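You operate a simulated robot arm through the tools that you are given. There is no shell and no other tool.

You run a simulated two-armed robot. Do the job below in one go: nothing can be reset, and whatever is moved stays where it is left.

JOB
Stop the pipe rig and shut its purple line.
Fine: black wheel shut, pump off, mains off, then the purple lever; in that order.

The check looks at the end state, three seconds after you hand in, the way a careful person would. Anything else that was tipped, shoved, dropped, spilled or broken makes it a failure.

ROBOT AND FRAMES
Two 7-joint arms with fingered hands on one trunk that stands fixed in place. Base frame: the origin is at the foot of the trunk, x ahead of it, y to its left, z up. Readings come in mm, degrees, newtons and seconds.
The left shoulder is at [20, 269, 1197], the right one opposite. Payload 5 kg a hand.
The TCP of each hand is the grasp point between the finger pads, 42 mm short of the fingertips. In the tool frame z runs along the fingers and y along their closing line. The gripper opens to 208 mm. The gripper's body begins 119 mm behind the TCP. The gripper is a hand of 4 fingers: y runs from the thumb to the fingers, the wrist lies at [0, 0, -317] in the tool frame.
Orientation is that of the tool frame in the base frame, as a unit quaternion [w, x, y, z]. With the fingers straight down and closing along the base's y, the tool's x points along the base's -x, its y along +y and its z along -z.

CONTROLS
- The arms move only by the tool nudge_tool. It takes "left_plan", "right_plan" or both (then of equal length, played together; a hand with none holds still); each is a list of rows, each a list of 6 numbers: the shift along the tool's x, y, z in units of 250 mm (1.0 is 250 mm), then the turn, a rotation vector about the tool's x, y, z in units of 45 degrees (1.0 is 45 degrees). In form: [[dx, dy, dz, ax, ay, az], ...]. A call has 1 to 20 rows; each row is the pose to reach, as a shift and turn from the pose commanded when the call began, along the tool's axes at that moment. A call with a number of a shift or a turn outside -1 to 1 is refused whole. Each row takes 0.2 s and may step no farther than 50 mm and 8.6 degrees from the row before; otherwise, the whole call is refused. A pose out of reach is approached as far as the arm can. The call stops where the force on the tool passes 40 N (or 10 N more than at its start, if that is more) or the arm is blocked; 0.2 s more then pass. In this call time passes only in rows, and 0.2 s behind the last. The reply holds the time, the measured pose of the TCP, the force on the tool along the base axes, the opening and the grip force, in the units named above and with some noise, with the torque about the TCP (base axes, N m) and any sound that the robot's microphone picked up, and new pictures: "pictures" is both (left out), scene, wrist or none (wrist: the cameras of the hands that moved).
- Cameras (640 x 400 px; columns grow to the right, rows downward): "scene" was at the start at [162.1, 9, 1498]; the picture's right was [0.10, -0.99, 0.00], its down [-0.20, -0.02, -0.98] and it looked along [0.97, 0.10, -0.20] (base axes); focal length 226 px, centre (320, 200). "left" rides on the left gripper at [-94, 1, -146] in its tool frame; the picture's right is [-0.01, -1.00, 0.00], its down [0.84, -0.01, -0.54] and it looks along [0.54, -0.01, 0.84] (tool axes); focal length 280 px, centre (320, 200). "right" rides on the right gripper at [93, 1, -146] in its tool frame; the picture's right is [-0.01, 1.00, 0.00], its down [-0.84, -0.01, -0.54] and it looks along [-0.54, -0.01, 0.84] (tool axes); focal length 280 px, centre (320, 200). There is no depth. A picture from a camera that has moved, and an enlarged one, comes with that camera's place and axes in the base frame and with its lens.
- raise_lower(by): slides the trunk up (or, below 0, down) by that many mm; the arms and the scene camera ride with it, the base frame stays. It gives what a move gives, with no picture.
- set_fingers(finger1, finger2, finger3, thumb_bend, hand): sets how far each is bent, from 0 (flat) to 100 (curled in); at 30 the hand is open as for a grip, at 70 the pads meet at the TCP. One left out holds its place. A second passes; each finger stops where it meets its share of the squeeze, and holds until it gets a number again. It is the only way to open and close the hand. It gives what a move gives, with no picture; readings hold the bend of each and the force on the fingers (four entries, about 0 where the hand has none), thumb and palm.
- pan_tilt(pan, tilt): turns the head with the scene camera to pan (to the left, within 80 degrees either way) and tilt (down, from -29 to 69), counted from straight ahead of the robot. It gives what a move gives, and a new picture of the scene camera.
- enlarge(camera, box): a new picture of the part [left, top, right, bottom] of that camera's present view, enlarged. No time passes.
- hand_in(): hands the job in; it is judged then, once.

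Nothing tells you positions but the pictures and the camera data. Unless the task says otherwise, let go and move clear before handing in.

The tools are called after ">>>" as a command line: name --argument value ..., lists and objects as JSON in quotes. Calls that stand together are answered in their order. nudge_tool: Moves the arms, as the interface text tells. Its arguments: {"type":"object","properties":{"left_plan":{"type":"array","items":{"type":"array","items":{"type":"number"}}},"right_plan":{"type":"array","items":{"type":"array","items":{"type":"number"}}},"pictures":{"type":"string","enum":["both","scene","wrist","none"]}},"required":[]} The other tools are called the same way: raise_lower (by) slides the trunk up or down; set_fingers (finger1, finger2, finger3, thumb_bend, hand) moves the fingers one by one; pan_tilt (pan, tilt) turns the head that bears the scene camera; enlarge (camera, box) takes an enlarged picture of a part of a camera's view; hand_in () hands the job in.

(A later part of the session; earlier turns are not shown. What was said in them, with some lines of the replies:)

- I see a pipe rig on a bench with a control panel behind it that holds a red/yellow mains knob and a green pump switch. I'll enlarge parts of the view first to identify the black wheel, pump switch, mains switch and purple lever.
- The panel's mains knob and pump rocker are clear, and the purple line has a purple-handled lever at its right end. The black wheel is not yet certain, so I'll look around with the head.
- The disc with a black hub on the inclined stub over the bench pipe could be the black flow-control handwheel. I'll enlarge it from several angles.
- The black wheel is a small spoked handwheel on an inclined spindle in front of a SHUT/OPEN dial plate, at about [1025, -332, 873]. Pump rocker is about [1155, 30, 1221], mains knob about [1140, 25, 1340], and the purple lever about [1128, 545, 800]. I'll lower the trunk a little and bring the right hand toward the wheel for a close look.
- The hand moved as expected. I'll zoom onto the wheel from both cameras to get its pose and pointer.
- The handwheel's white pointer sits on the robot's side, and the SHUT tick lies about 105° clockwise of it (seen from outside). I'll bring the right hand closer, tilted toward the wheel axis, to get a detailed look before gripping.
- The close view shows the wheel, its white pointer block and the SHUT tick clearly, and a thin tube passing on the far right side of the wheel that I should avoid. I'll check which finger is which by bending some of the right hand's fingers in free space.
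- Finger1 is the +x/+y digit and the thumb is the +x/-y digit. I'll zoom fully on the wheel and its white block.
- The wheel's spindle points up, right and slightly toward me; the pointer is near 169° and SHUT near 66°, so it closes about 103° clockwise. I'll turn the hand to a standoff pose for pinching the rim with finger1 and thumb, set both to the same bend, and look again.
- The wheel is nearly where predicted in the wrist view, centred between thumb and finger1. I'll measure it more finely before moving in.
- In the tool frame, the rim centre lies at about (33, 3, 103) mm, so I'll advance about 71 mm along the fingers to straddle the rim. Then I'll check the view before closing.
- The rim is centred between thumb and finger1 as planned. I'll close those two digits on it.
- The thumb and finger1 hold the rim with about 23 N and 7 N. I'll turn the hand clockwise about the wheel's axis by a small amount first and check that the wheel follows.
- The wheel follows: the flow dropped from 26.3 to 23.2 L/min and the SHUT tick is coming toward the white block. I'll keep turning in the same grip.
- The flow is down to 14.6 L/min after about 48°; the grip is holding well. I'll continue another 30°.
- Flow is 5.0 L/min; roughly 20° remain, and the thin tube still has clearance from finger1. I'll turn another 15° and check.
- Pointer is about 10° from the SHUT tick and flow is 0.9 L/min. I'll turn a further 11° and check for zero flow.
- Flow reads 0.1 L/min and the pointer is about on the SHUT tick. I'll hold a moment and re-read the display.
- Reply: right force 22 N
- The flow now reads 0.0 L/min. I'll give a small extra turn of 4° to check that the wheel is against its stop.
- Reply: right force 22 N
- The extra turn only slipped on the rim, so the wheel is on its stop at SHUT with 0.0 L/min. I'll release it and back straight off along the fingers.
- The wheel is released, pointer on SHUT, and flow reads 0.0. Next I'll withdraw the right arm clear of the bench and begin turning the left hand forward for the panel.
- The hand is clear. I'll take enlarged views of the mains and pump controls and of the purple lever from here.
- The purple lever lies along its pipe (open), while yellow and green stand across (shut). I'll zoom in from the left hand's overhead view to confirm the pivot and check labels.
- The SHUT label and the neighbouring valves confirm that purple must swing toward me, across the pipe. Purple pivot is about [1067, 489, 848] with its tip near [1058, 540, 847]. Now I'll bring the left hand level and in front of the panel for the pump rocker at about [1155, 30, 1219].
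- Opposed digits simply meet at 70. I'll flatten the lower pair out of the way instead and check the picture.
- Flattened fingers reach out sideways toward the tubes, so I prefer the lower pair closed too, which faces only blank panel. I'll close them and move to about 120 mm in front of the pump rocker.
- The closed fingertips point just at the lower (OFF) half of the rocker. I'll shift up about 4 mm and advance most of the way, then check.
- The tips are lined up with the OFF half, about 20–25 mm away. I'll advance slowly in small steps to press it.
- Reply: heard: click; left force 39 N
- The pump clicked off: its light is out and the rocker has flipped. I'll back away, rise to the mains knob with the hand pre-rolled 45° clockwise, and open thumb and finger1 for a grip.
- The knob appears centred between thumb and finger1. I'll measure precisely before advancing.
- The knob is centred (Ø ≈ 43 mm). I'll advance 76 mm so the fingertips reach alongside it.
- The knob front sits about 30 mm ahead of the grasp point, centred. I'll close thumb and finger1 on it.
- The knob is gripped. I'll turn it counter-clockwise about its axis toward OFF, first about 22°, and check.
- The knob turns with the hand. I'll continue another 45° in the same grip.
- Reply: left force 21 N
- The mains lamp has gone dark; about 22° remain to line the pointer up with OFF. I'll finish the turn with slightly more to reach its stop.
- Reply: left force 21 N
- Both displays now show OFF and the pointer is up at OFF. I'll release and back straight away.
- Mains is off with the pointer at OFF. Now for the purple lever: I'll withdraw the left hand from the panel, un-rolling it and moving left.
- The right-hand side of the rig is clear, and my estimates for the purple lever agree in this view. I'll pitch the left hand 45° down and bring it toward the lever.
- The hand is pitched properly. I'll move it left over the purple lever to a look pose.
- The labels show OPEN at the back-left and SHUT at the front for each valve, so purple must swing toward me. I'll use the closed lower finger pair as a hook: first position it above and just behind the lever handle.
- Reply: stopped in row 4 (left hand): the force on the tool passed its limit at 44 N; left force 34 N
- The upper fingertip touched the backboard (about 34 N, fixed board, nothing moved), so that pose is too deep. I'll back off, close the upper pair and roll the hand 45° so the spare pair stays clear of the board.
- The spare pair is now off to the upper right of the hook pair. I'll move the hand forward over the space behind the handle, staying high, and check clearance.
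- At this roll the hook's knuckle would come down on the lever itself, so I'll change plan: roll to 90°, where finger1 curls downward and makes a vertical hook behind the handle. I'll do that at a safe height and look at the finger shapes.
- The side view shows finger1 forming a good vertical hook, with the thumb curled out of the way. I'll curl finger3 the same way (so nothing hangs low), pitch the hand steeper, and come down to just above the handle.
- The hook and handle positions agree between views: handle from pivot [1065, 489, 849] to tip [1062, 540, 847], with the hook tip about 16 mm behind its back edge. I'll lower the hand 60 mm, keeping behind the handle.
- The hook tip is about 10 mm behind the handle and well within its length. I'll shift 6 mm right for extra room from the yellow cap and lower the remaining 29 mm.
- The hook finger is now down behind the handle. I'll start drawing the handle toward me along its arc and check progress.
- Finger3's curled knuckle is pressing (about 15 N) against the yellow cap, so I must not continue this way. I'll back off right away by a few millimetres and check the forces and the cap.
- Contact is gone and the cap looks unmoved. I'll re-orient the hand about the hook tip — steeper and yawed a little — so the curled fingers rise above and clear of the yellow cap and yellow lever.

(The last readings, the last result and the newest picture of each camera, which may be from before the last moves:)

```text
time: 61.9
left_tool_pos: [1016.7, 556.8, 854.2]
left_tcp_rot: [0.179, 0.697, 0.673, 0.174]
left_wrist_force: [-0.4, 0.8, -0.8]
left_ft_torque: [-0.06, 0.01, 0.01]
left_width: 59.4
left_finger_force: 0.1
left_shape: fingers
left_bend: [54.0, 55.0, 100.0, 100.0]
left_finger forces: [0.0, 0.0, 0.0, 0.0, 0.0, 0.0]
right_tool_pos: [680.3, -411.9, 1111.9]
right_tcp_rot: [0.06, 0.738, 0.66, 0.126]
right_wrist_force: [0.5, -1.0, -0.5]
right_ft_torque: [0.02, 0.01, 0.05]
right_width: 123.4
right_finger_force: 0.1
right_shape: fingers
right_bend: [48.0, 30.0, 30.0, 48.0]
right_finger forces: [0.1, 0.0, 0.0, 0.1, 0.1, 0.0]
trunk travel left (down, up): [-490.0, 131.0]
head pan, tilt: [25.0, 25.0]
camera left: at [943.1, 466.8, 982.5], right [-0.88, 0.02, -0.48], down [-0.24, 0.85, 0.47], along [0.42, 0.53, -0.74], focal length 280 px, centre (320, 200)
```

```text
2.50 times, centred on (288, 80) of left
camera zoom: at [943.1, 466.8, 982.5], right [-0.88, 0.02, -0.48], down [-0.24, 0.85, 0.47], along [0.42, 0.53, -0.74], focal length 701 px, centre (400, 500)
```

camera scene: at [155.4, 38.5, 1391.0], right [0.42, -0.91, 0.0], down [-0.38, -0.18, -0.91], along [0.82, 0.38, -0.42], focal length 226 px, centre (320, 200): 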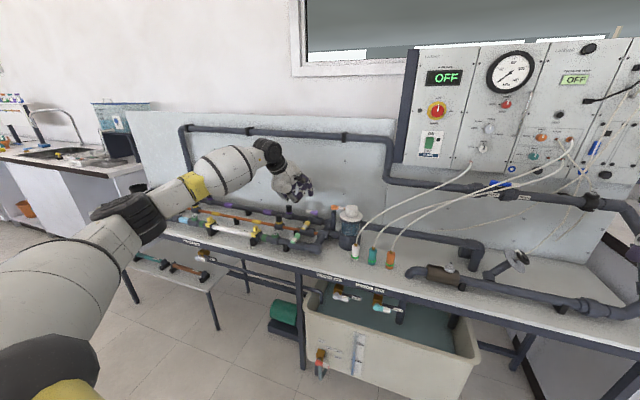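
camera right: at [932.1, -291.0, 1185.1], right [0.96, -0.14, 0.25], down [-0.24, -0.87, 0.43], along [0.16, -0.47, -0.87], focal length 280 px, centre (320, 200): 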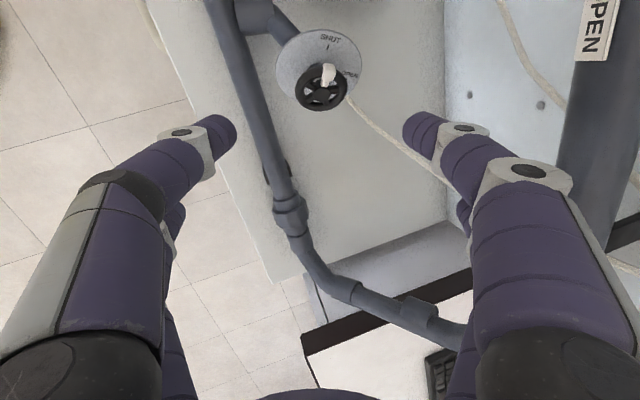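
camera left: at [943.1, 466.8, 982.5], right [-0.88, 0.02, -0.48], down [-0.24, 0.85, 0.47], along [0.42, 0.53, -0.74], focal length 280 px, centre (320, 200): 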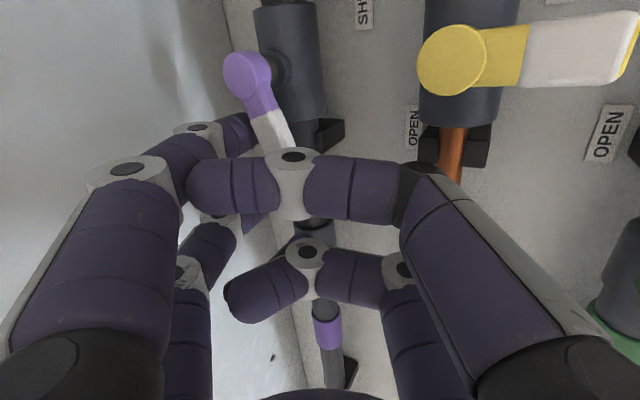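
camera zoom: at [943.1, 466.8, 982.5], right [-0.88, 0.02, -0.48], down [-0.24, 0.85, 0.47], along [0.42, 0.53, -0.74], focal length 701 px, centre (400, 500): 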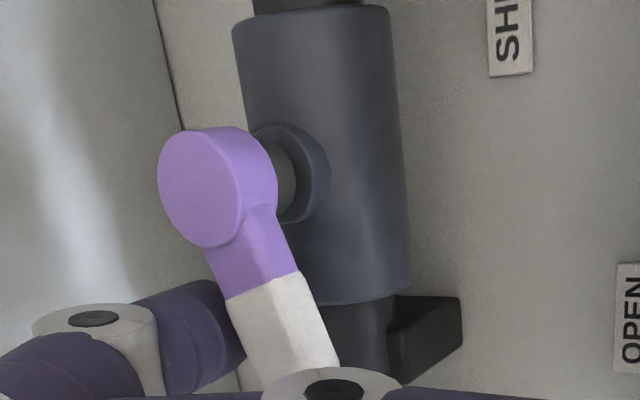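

The curled fingers now clear the yellow cap and all forces are zero. I'll continue drawing the handle around in small steps.

>>> nudge_tool --left_plan '[[0.0146, -0.0166, -0.0091, 0, 0, 0], [0.0114, -0.0477, -0.0263, 0, 0, 0], [-0.0042, -0.0788, -0.0435, 0, 0, 0]]' --pictures "wrist"

>>> enlarge --camera "scene" --box '[258, 190, 338, 240]'

>>> enlarge --camera "left" --box '[160, 0, 416, 160]'

```text
time: 62.7
left_tool_pos: [994.1, 556.3, 855.1]
left_tcp_rot: [0.18, 0.696, 0.673, 0.174]
left_wrist_force: [0.9, 0.4, 0.5]
left_ft_torque: [0.02, -0.04, 0.08]
left_width: 60.0
left_finger_force: 0.6
left_shape: fingers
left_bend: [54.0, 55.0, 100.0, 100.0]
left_finger forces: [1.1, 0.1, 0.1, 0.0, 0.1, 0.0]
right_tool_pos: [680.7, -411.4, 1112.3]
right_tcp_rot: [0.061, 0.738, 0.66, 0.126]
right_wrist_force: [-0.3, 0.3, 0.5]
right_ft_torque: [-0.03, -0.02, 0.0]
right_width: 123.5
right_finger_force: 0.1
right_shape: fingers
right_bend: [48.0, 30.0, 30.0, 48.0]
right_finger forces: [0.0, 0.1, 0.1, 0.1, 0.1, 0.1]
trunk travel left (down, up): [-490.0, 131.0]
head pan, tilt: [25.0, 25.0]
camera left: at [920.6, 467.0, 982.7], right [-0.87, 0.02, -0.48], down [-0.24, 0.85, 0.47], along [0.42, 0.53, -0.74], focal length 280 px, centre (320, 200)
```

left: 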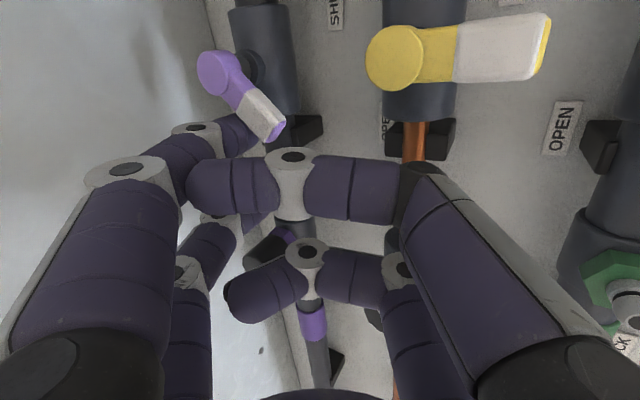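

```text
8.00 times, centred on (298, 215) of scene
camera zoom: at [155.2, 38.6, 1391.1], right [0.42, -0.91, 0.0], down [-0.38, -0.18, -0.91], along [0.82, 0.38, -0.42], focal length 1808 px, centre (496, 80)
```

zoom: 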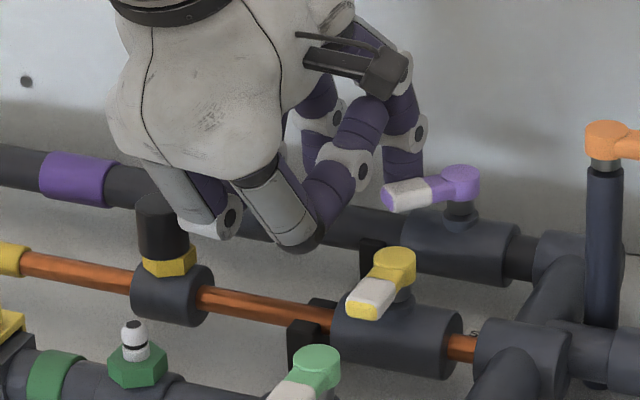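

```text
2.50 times, centred on (288, 80) of left
camera zoom: at [920.6, 467.0, 982.7], right [-0.87, 0.02, -0.48], down [-0.24, 0.85, 0.47], along [0.42, 0.53, -0.74], focal length 701 px, centre (400, 500)
```

zoom: 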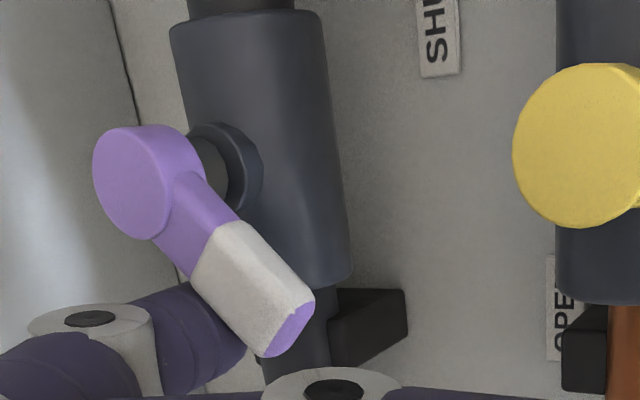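

The handle is now at about half-way (≈45° swung) with low force and clear neighbours. I'll continue around.

>>> nudge_tool --left_plan '[[-0.0279, -0.0272, -0.0151, 0, 0, 0], [-0.0606, -0.0465, -0.0258, 0, 0, 0]]' --pictures "wrist"

>>> enlarge --camera "scene" --box '[258, 190, 338, 240]'

>>> enlarge --camera "left" --box '[140, 0, 396, 160]'

```text
time: 63.3
left_tool_pos: [978.3, 539.8, 853.3]
left_tcp_rot: [0.181, 0.697, 0.672, 0.174]
left_wrist_force: [-0.1, 1.3, -0.2]
left_ft_torque: [0.01, 0.04, 0.02]
left_width: 59.8
left_finger_force: 0.3
left_shape: fingers
left_bend: [54.0, 55.0, 100.0, 100.0]
left_finger forces: [0.5, 0.0, 0.1, 0.0, 0.0, 0.1]
right_tool_pos: [681.0, -410.8, 1113.6]
right_tcp_rot: [0.061, 0.738, 0.66, 0.126]
right_wrist_force: [1.0, 0.1, -0.2]
right_ft_torque: [0.03, 0.01, 0.02]
right_width: 123.4
right_finger_force: 0.1
right_shape: fingers
right_bend: [48.0, 30.0, 30.0, 48.0]
right_finger forces: [0.1, 0.0, 0.1, 0.1, 0.1, 0.1]
trunk travel left (down, up): [-490.0, 131.0]
head pan, tilt: [25.0, 25.0]
camera left: at [906.8, 451.1, 982.5], right [-0.87, 0.02, -0.48], down [-0.24, 0.85, 0.47], along [0.42, 0.52, -0.74], focal length 280 px, centre (320, 200)
```

left: 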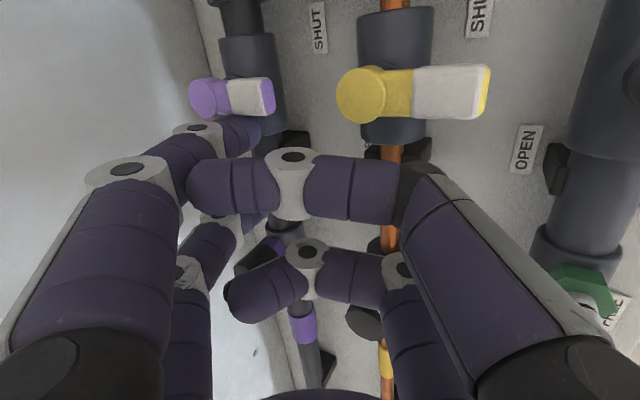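

```text
8.00 times, centred on (298, 215) of scene
camera zoom: at [155.0, 38.3, 1391.1], right [0.42, -0.91, 0.0], down [-0.38, -0.18, -0.91], along [0.82, 0.38, -0.42], focal length 1808 px, centre (496, 80)
```

zoom: 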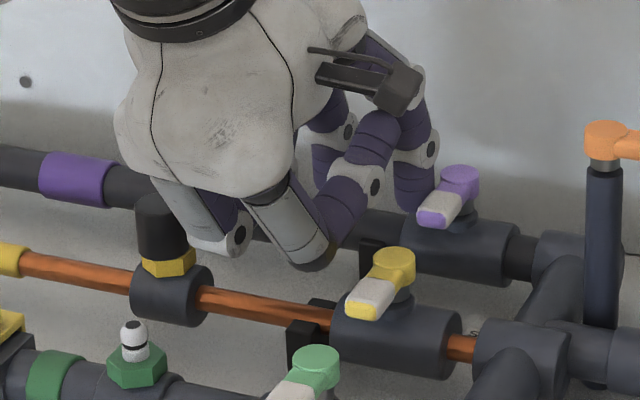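

```text
2.50 times, centred on (268, 80) of left
camera zoom: at [906.8, 451.1, 982.5], right [-0.87, 0.02, -0.48], down [-0.24, 0.85, 0.47], along [0.42, 0.52, -0.74], focal length 701 px, centre (450, 500)
```

zoom: 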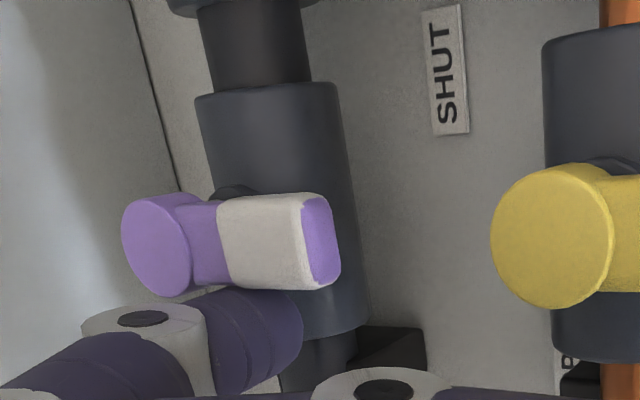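

The purple handle now points straight toward me, parallel with the shut yellow lever. I'll press a few millimetres more to confirm it is against its stop.

>>> nudge_tool --left_plan '[[-0.0121, -0.0031, -0.0017, 0, 0, 0], [-0.0243, -0.0062, -0.0035, 0, 0, 0]]' --pictures "wrist"

>>> enlarge --camera "left" --box '[140, 0, 396, 160]'

```text
time: 63.9
left_tool_pos: [977.1, 538.0, 853.3]
left_tcp_rot: [0.179, 0.696, 0.673, 0.174]
left_wrist_force: [2.5, 10.0, -0.4]
left_ft_torque: [0.11, 0.05, 0.86]
left_width: 60.2
left_finger_force: 4.8
left_shape: fingers
left_bend: [54.0, 55.0, 100.0, 100.0]
left_finger forces: [10.7, 0.0, 0.0, 0.1, 0.0, 0.0]
right_tool_pos: [679.7, -410.1, 1111.7]
right_tcp_rot: [0.06, 0.738, 0.66, 0.125]
right_wrist_force: [-0.1, 0.1, 0.8]
right_ft_torque: [0.01, 0.02, 0.01]
right_width: 123.6
right_finger_force: 0.0
right_shape: fingers
right_bend: [48.0, 30.0, 30.0, 48.0]
right_finger forces: [0.1, 0.0, 0.0, 0.0, 0.1, 0.0]
trunk travel left (down, up): [-490.0, 131.0]
head pan, tilt: [25.0, 25.0]
camera left: at [904.5, 448.3, 982.1], right [-0.87, 0.01, -0.48], down [-0.24, 0.85, 0.47], along [0.42, 0.53, -0.74], focal length 280 px, centre (320, 200)
```

left: 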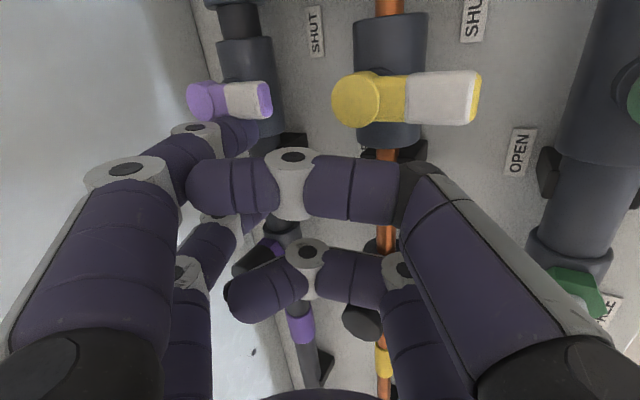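

```text
2.50 times, centred on (268, 80) of left
camera zoom: at [904.5, 448.3, 982.1], right [-0.87, 0.01, -0.48], down [-0.24, 0.85, 0.47], along [0.42, 0.53, -0.74], focal length 701 px, centre (450, 500)
```

zoom: 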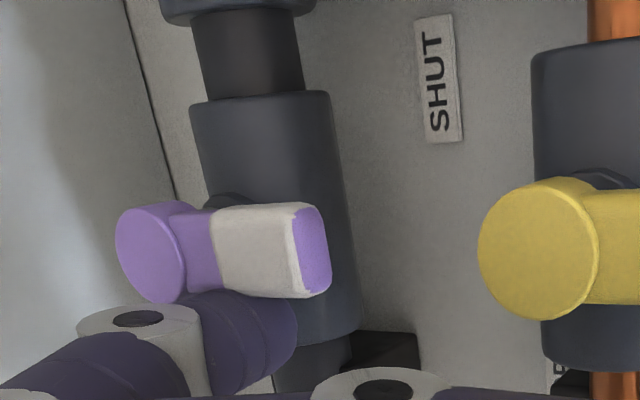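

The side force rose to 10 N with no further motion, so the purple lever is against its shut stop. I'll slide the hook off to the left, then lift straight up.

>>> nudge_tool --left_plan '[[0.024, -0.0008, -0.0004, 0, 0, 0], [0.044, -0.0014, -0.0007, 0, 0, 0], [0.044, 0.04, -0.075, 0, 0, 0], [0.044, 0.1, -0.185, 0, 0, 0], [0.044, 0.175, -0.321, 0, 0, 0], [0.044, 0.25, -0.457, 0, 0, 0]]' --pictures "both"

>>> enlarge --camera "scene" --box '[242, 180, 370, 260]'

>>> enlarge --camera "left" --box '[260, 0, 580, 200]'

```text
time: 65.3
left_tool_pos: [977.2, 546.1, 984.9]
left_tcp_rot: [0.18, 0.697, 0.672, 0.175]
left_wrist_force: [-0.4, 0.0, 0.0]
left_ft_torque: [0.03, -0.06, 0.01]
left_width: 60.0
left_finger_force: 0.0
left_shape: fingers
left_bend: [54.0, 55.0, 100.0, 100.0]
left_finger forces: [0.1, 0.0, 0.0, 0.0, 0.0, 0.0]
right_tool_pos: [679.6, -411.6, 1112.5]
right_tcp_rot: [0.059, 0.739, 0.66, 0.125]
right_wrist_force: [-0.6, -0.4, -0.4]
right_ft_torque: [0.08, -0.09, 0.03]
right_width: 123.2
right_finger_force: 0.0
right_shape: fingers
right_bend: [48.0, 30.0, 30.0, 48.0]
right_finger forces: [0.0, 0.0, 0.0, 0.1, 0.0, 0.1]
trunk travel left (down, up): [-490.0, 131.0]
head pan, tilt: [25.0, 25.0]
camera scene: at [154.5, 37.9, 1391.3], right [0.42, -0.91, 0.0], down [-0.38, -0.18, -0.91], along [0.82, 0.38, -0.42], focal length 226 px, centre (320, 200)
camera left: at [904.1, 455.7, 1113.0], right [-0.87, 0.02, -0.48], down [-0.24, 0.85, 0.47], along [0.42, 0.52, -0.74], focal length 280 px, centre (320, 200)
```

scene: 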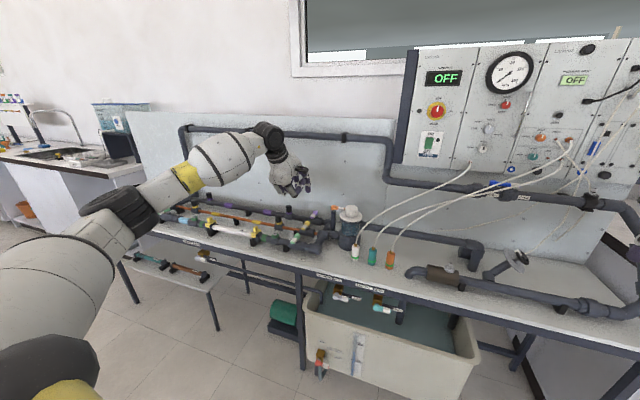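
left: 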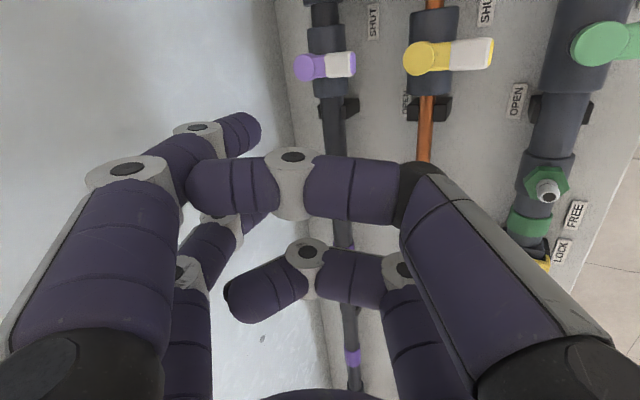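

```text
5.00 times, centred on (306, 220) of scene
camera zoom: at [154.5, 37.9, 1391.3], right [0.42, -0.91, 0.0], down [-0.38, -0.18, -0.91], along [0.82, 0.38, -0.42], focal length 1130 px, centre (390, 100)
```

zoom: 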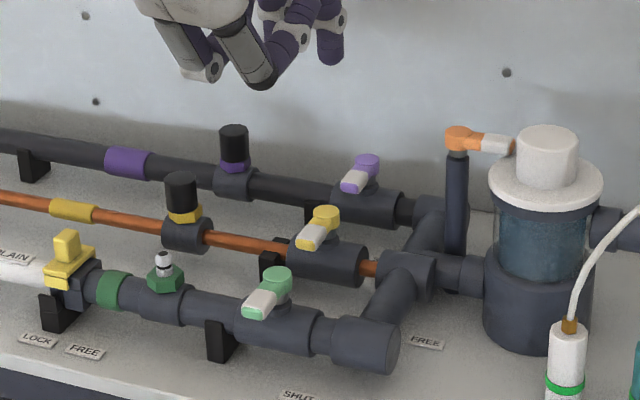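

```text
2.00 times, centred on (420, 100) of left
camera zoom: at [904.1, 455.7, 1113.0], right [-0.87, 0.02, -0.48], down [-0.24, 0.85, 0.47], along [0.42, 0.52, -0.74], focal length 561 px, centre (120, 400)
```

zoom: 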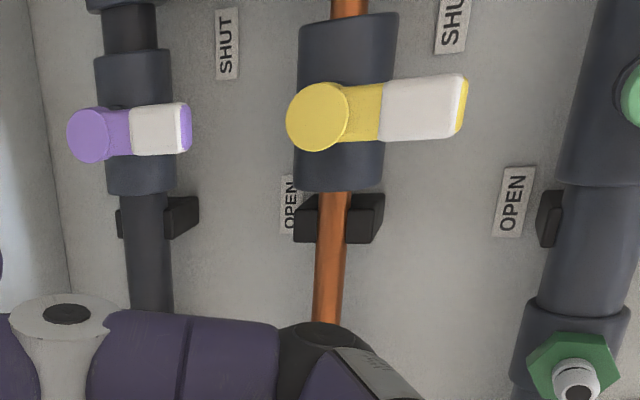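

All three levers now stand parallel, with purple shut. I'll withdraw the left hand up and back over the bench edge, then inspect everything.

>>> nudge_tool --left_plan '[[-0.033, -0.097, -0.119, 0, 0, 0], [-0.067, -0.193, -0.238, 0, 0, 0], [-0.1, -0.29, -0.357, 0, 0, 0], [-0.134, -0.386, -0.475, 0, 0, 0], [-0.167, -0.483, -0.594, 0, 0, 0], [-0.2, -0.579, -0.713, 0, 0, 0], [-0.234, -0.676, -0.832, 0, 0, 0]]' --pictures "none"

>>> pan_tilt --pan 5 --tilt 22

>>> enlarge --camera "scene" --box '[290, 50, 498, 180]'

>>> enlarge --camera "scene" --box '[330, 200, 490, 300]'

>>> enlarge --camera "scene" --box '[20, 200, 300, 350]'

```text
time: 66.9
left_tool_pos: [726.7, 495.3, 1084.8]
left_tcp_rot: [0.18, 0.697, 0.672, 0.174]
left_wrist_force: [-0.4, 0.7, -0.5]
left_ft_torque: [0.02, -0.01, -0.03]
left_width: 60.1
left_finger_force: 0.1
left_shape: fingers
left_bend: [54.0, 55.0, 100.0, 100.0]
left_finger forces: [0.0, 0.0, 0.0, 0.0, 0.0, 0.1]
right_tool_pos: [680.8, -410.7, 1113.3]
right_tcp_rot: [0.061, 0.738, 0.66, 0.126]
right_wrist_force: [-0.6, 0.6, 0.7]
right_ft_torque: [-0.01, -0.04, -0.03]
right_width: 123.4
right_finger_force: 0.2
right_shape: fingers
right_bend: [48.0, 30.0, 30.0, 48.0]
right_finger forces: [0.1, 0.0, 0.0, 0.0, 0.0, 0.0]
trunk travel left (down, up): [-490.0, 131.0]
head pan, tilt: [25.0, 25.0]
```

```text
time: 67.7
left_tool_pos: [728.4, 495.8, 1083.7]
left_tcp_rot: [0.18, 0.697, 0.672, 0.175]
left_wrist_force: [0.4, 0.5, 0.3]
left_ft_torque: [-0.04, 0.01, 0.01]
left_width: 60.0
left_finger_force: 0.1
left_shape: fingers
left_bend: [54.0, 55.0, 100.0, 100.0]
left_finger forces: [0.0, 0.1, 0.1, 0.1, 0.1, 0.0]
right_tool_pos: [680.7, -412.2, 1113.4]
right_tcp_rot: [0.06, 0.738, 0.66, 0.126]
right_wrist_force: [0.5, 0.6, 0.1]
right_ft_torque: [0.04, 0.01, -0.01]
right_width: 123.5
right_finger_force: 0.1
right_shape: fingers
right_bend: [48.0, 30.0, 30.0, 48.0]
right_finger forces: [0.0, 0.0, 0.1, 0.1, 0.0, 0.0]
trunk travel left (down, up): [-490.0, 131.0]
head pan, tilt: [5.0, 22.0]
camera scene: at [164.4, 7.7, 1395.9], right [0.09, -1.0, 0.0], down [-0.37, -0.03, -0.93], along [0.92, 0.08, -0.38], focal length 226 px, centre (320, 200)
```

scene: 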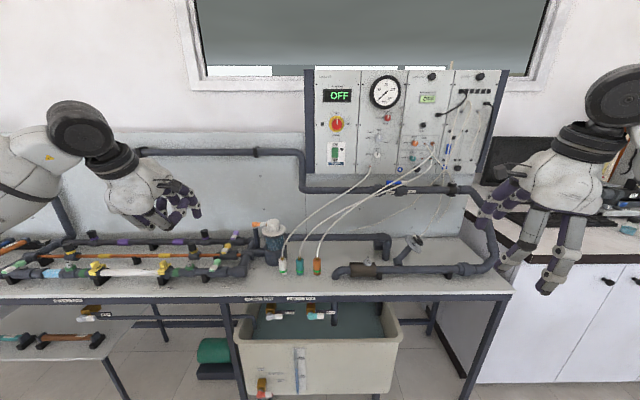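

```text
3.08 times, centred on (394, 115) of scene
camera zoom: at [164.4, 7.7, 1395.9], right [0.09, -1.0, 0.0], down [-0.37, -0.03, -0.93], along [0.92, 0.08, -0.38], focal length 695 px, centre (92, 462)
```

zoom: 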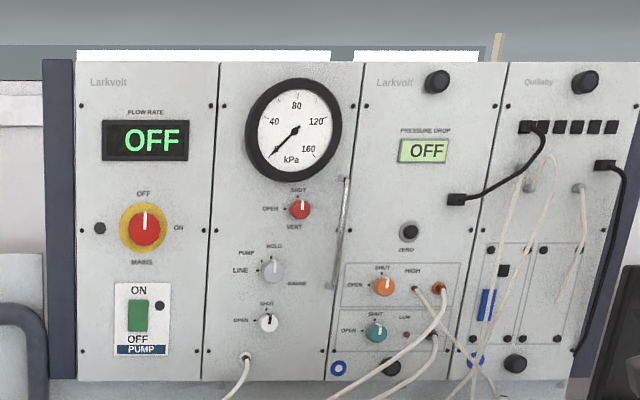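

```text
4.00 times, centred on (410, 250) of scene
camera zoom: at [164.4, 7.7, 1395.9], right [0.09, -1.0, 0.0], down [-0.37, -0.03, -0.93], along [0.92, 0.08, -0.38], focal length 904 px, centre (-40, 0)
```

zoom: 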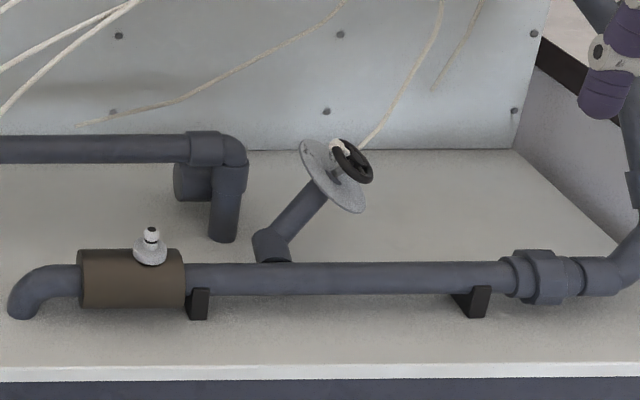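

```text
2.29 times, centred on (160, 275) of scene
camera zoom: at [164.4, 7.7, 1395.9], right [0.09, -1.0, 0.0], down [-0.37, -0.03, -0.93], along [0.92, 0.08, -0.38], focal length 516 px, centre (686, 29)
```

zoom: 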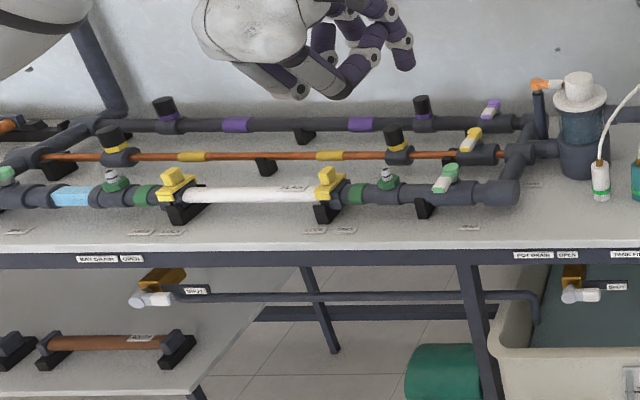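

Everything reads OFF, the purple lever is across its pipe, and nothing else appears moved. One last close look at the wheel's pointer before handing in.

>>> enlarge --camera "scene" --box '[394, 228, 434, 258]'

>>> enlarge --camera "scene" --box '[170, 225, 266, 285]'

```text
13.33 times, centred on (414, 243) of scene
camera zoom: at [164.4, 7.7, 1395.9], right [0.09, -1.0, 0.0], down [-0.37, -0.03, -0.93], along [0.92, 0.08, -0.38], focal length 3012 px, centre (-933, -373)
```

zoom: 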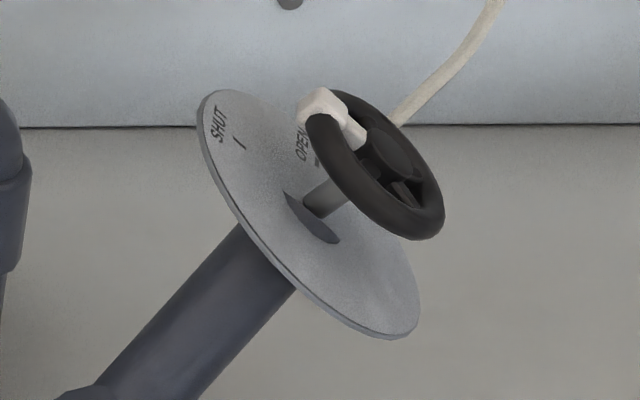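

```text
6.67 times, centred on (218, 255) of scene
camera zoom: at [164.4, 7.7, 1395.9], right [0.09, -1.0, 0.0], down [-0.37, -0.03, -0.93], along [0.92, 0.08, -0.38], focal length 1506 px, centre (1000, -167)
```

zoom: 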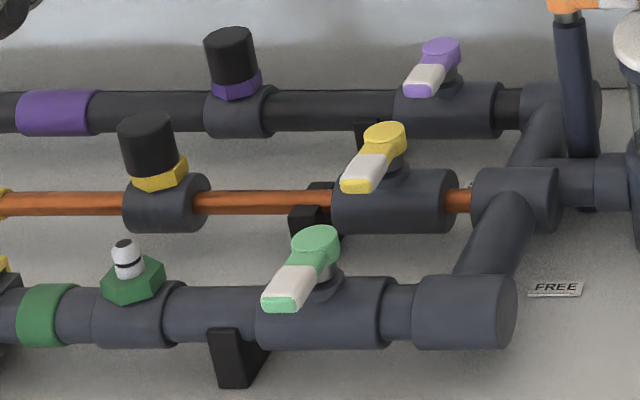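

The wheel's pointer lines up with the SHUT tick. Pump and mains are off, and the purple lever is across its pipe in line with the other shut valves. Both hands are clear, so I'm handing in.

>>> hand_in

```text
The job is handed in.
```

The rig is stopped and the purple line is shut, done in your order and handed in.

1. **Black wheel:** turned clockwise until it reached its stop at SHUT. The flow display read 0.0 L/min while the pump was still running.
2. **Pump:** the rocker is pressed to OFF. It clicked and its light went out.
3. **Mains:** the knob is turned to OFF. Its lamp went dark and both panel displays show OFF.
4. **Purple lever:** swung across its pipe until it met its stop, in line with the shut yellow and green levers.

There were two unplanned contacts while I reached the purple lever:
- **Backboard:** a fingertip pressed the fixed backboard with about 34 N.
- **Yellow cap:** a curled finger pushed against the black cap with the yellow collar with about 15 N before I backed off. I compared pictures afterwards and saw no sign that it had moved.

Nothing else looked shifted in the final views, and both hands were clear of the rig when I handed in.
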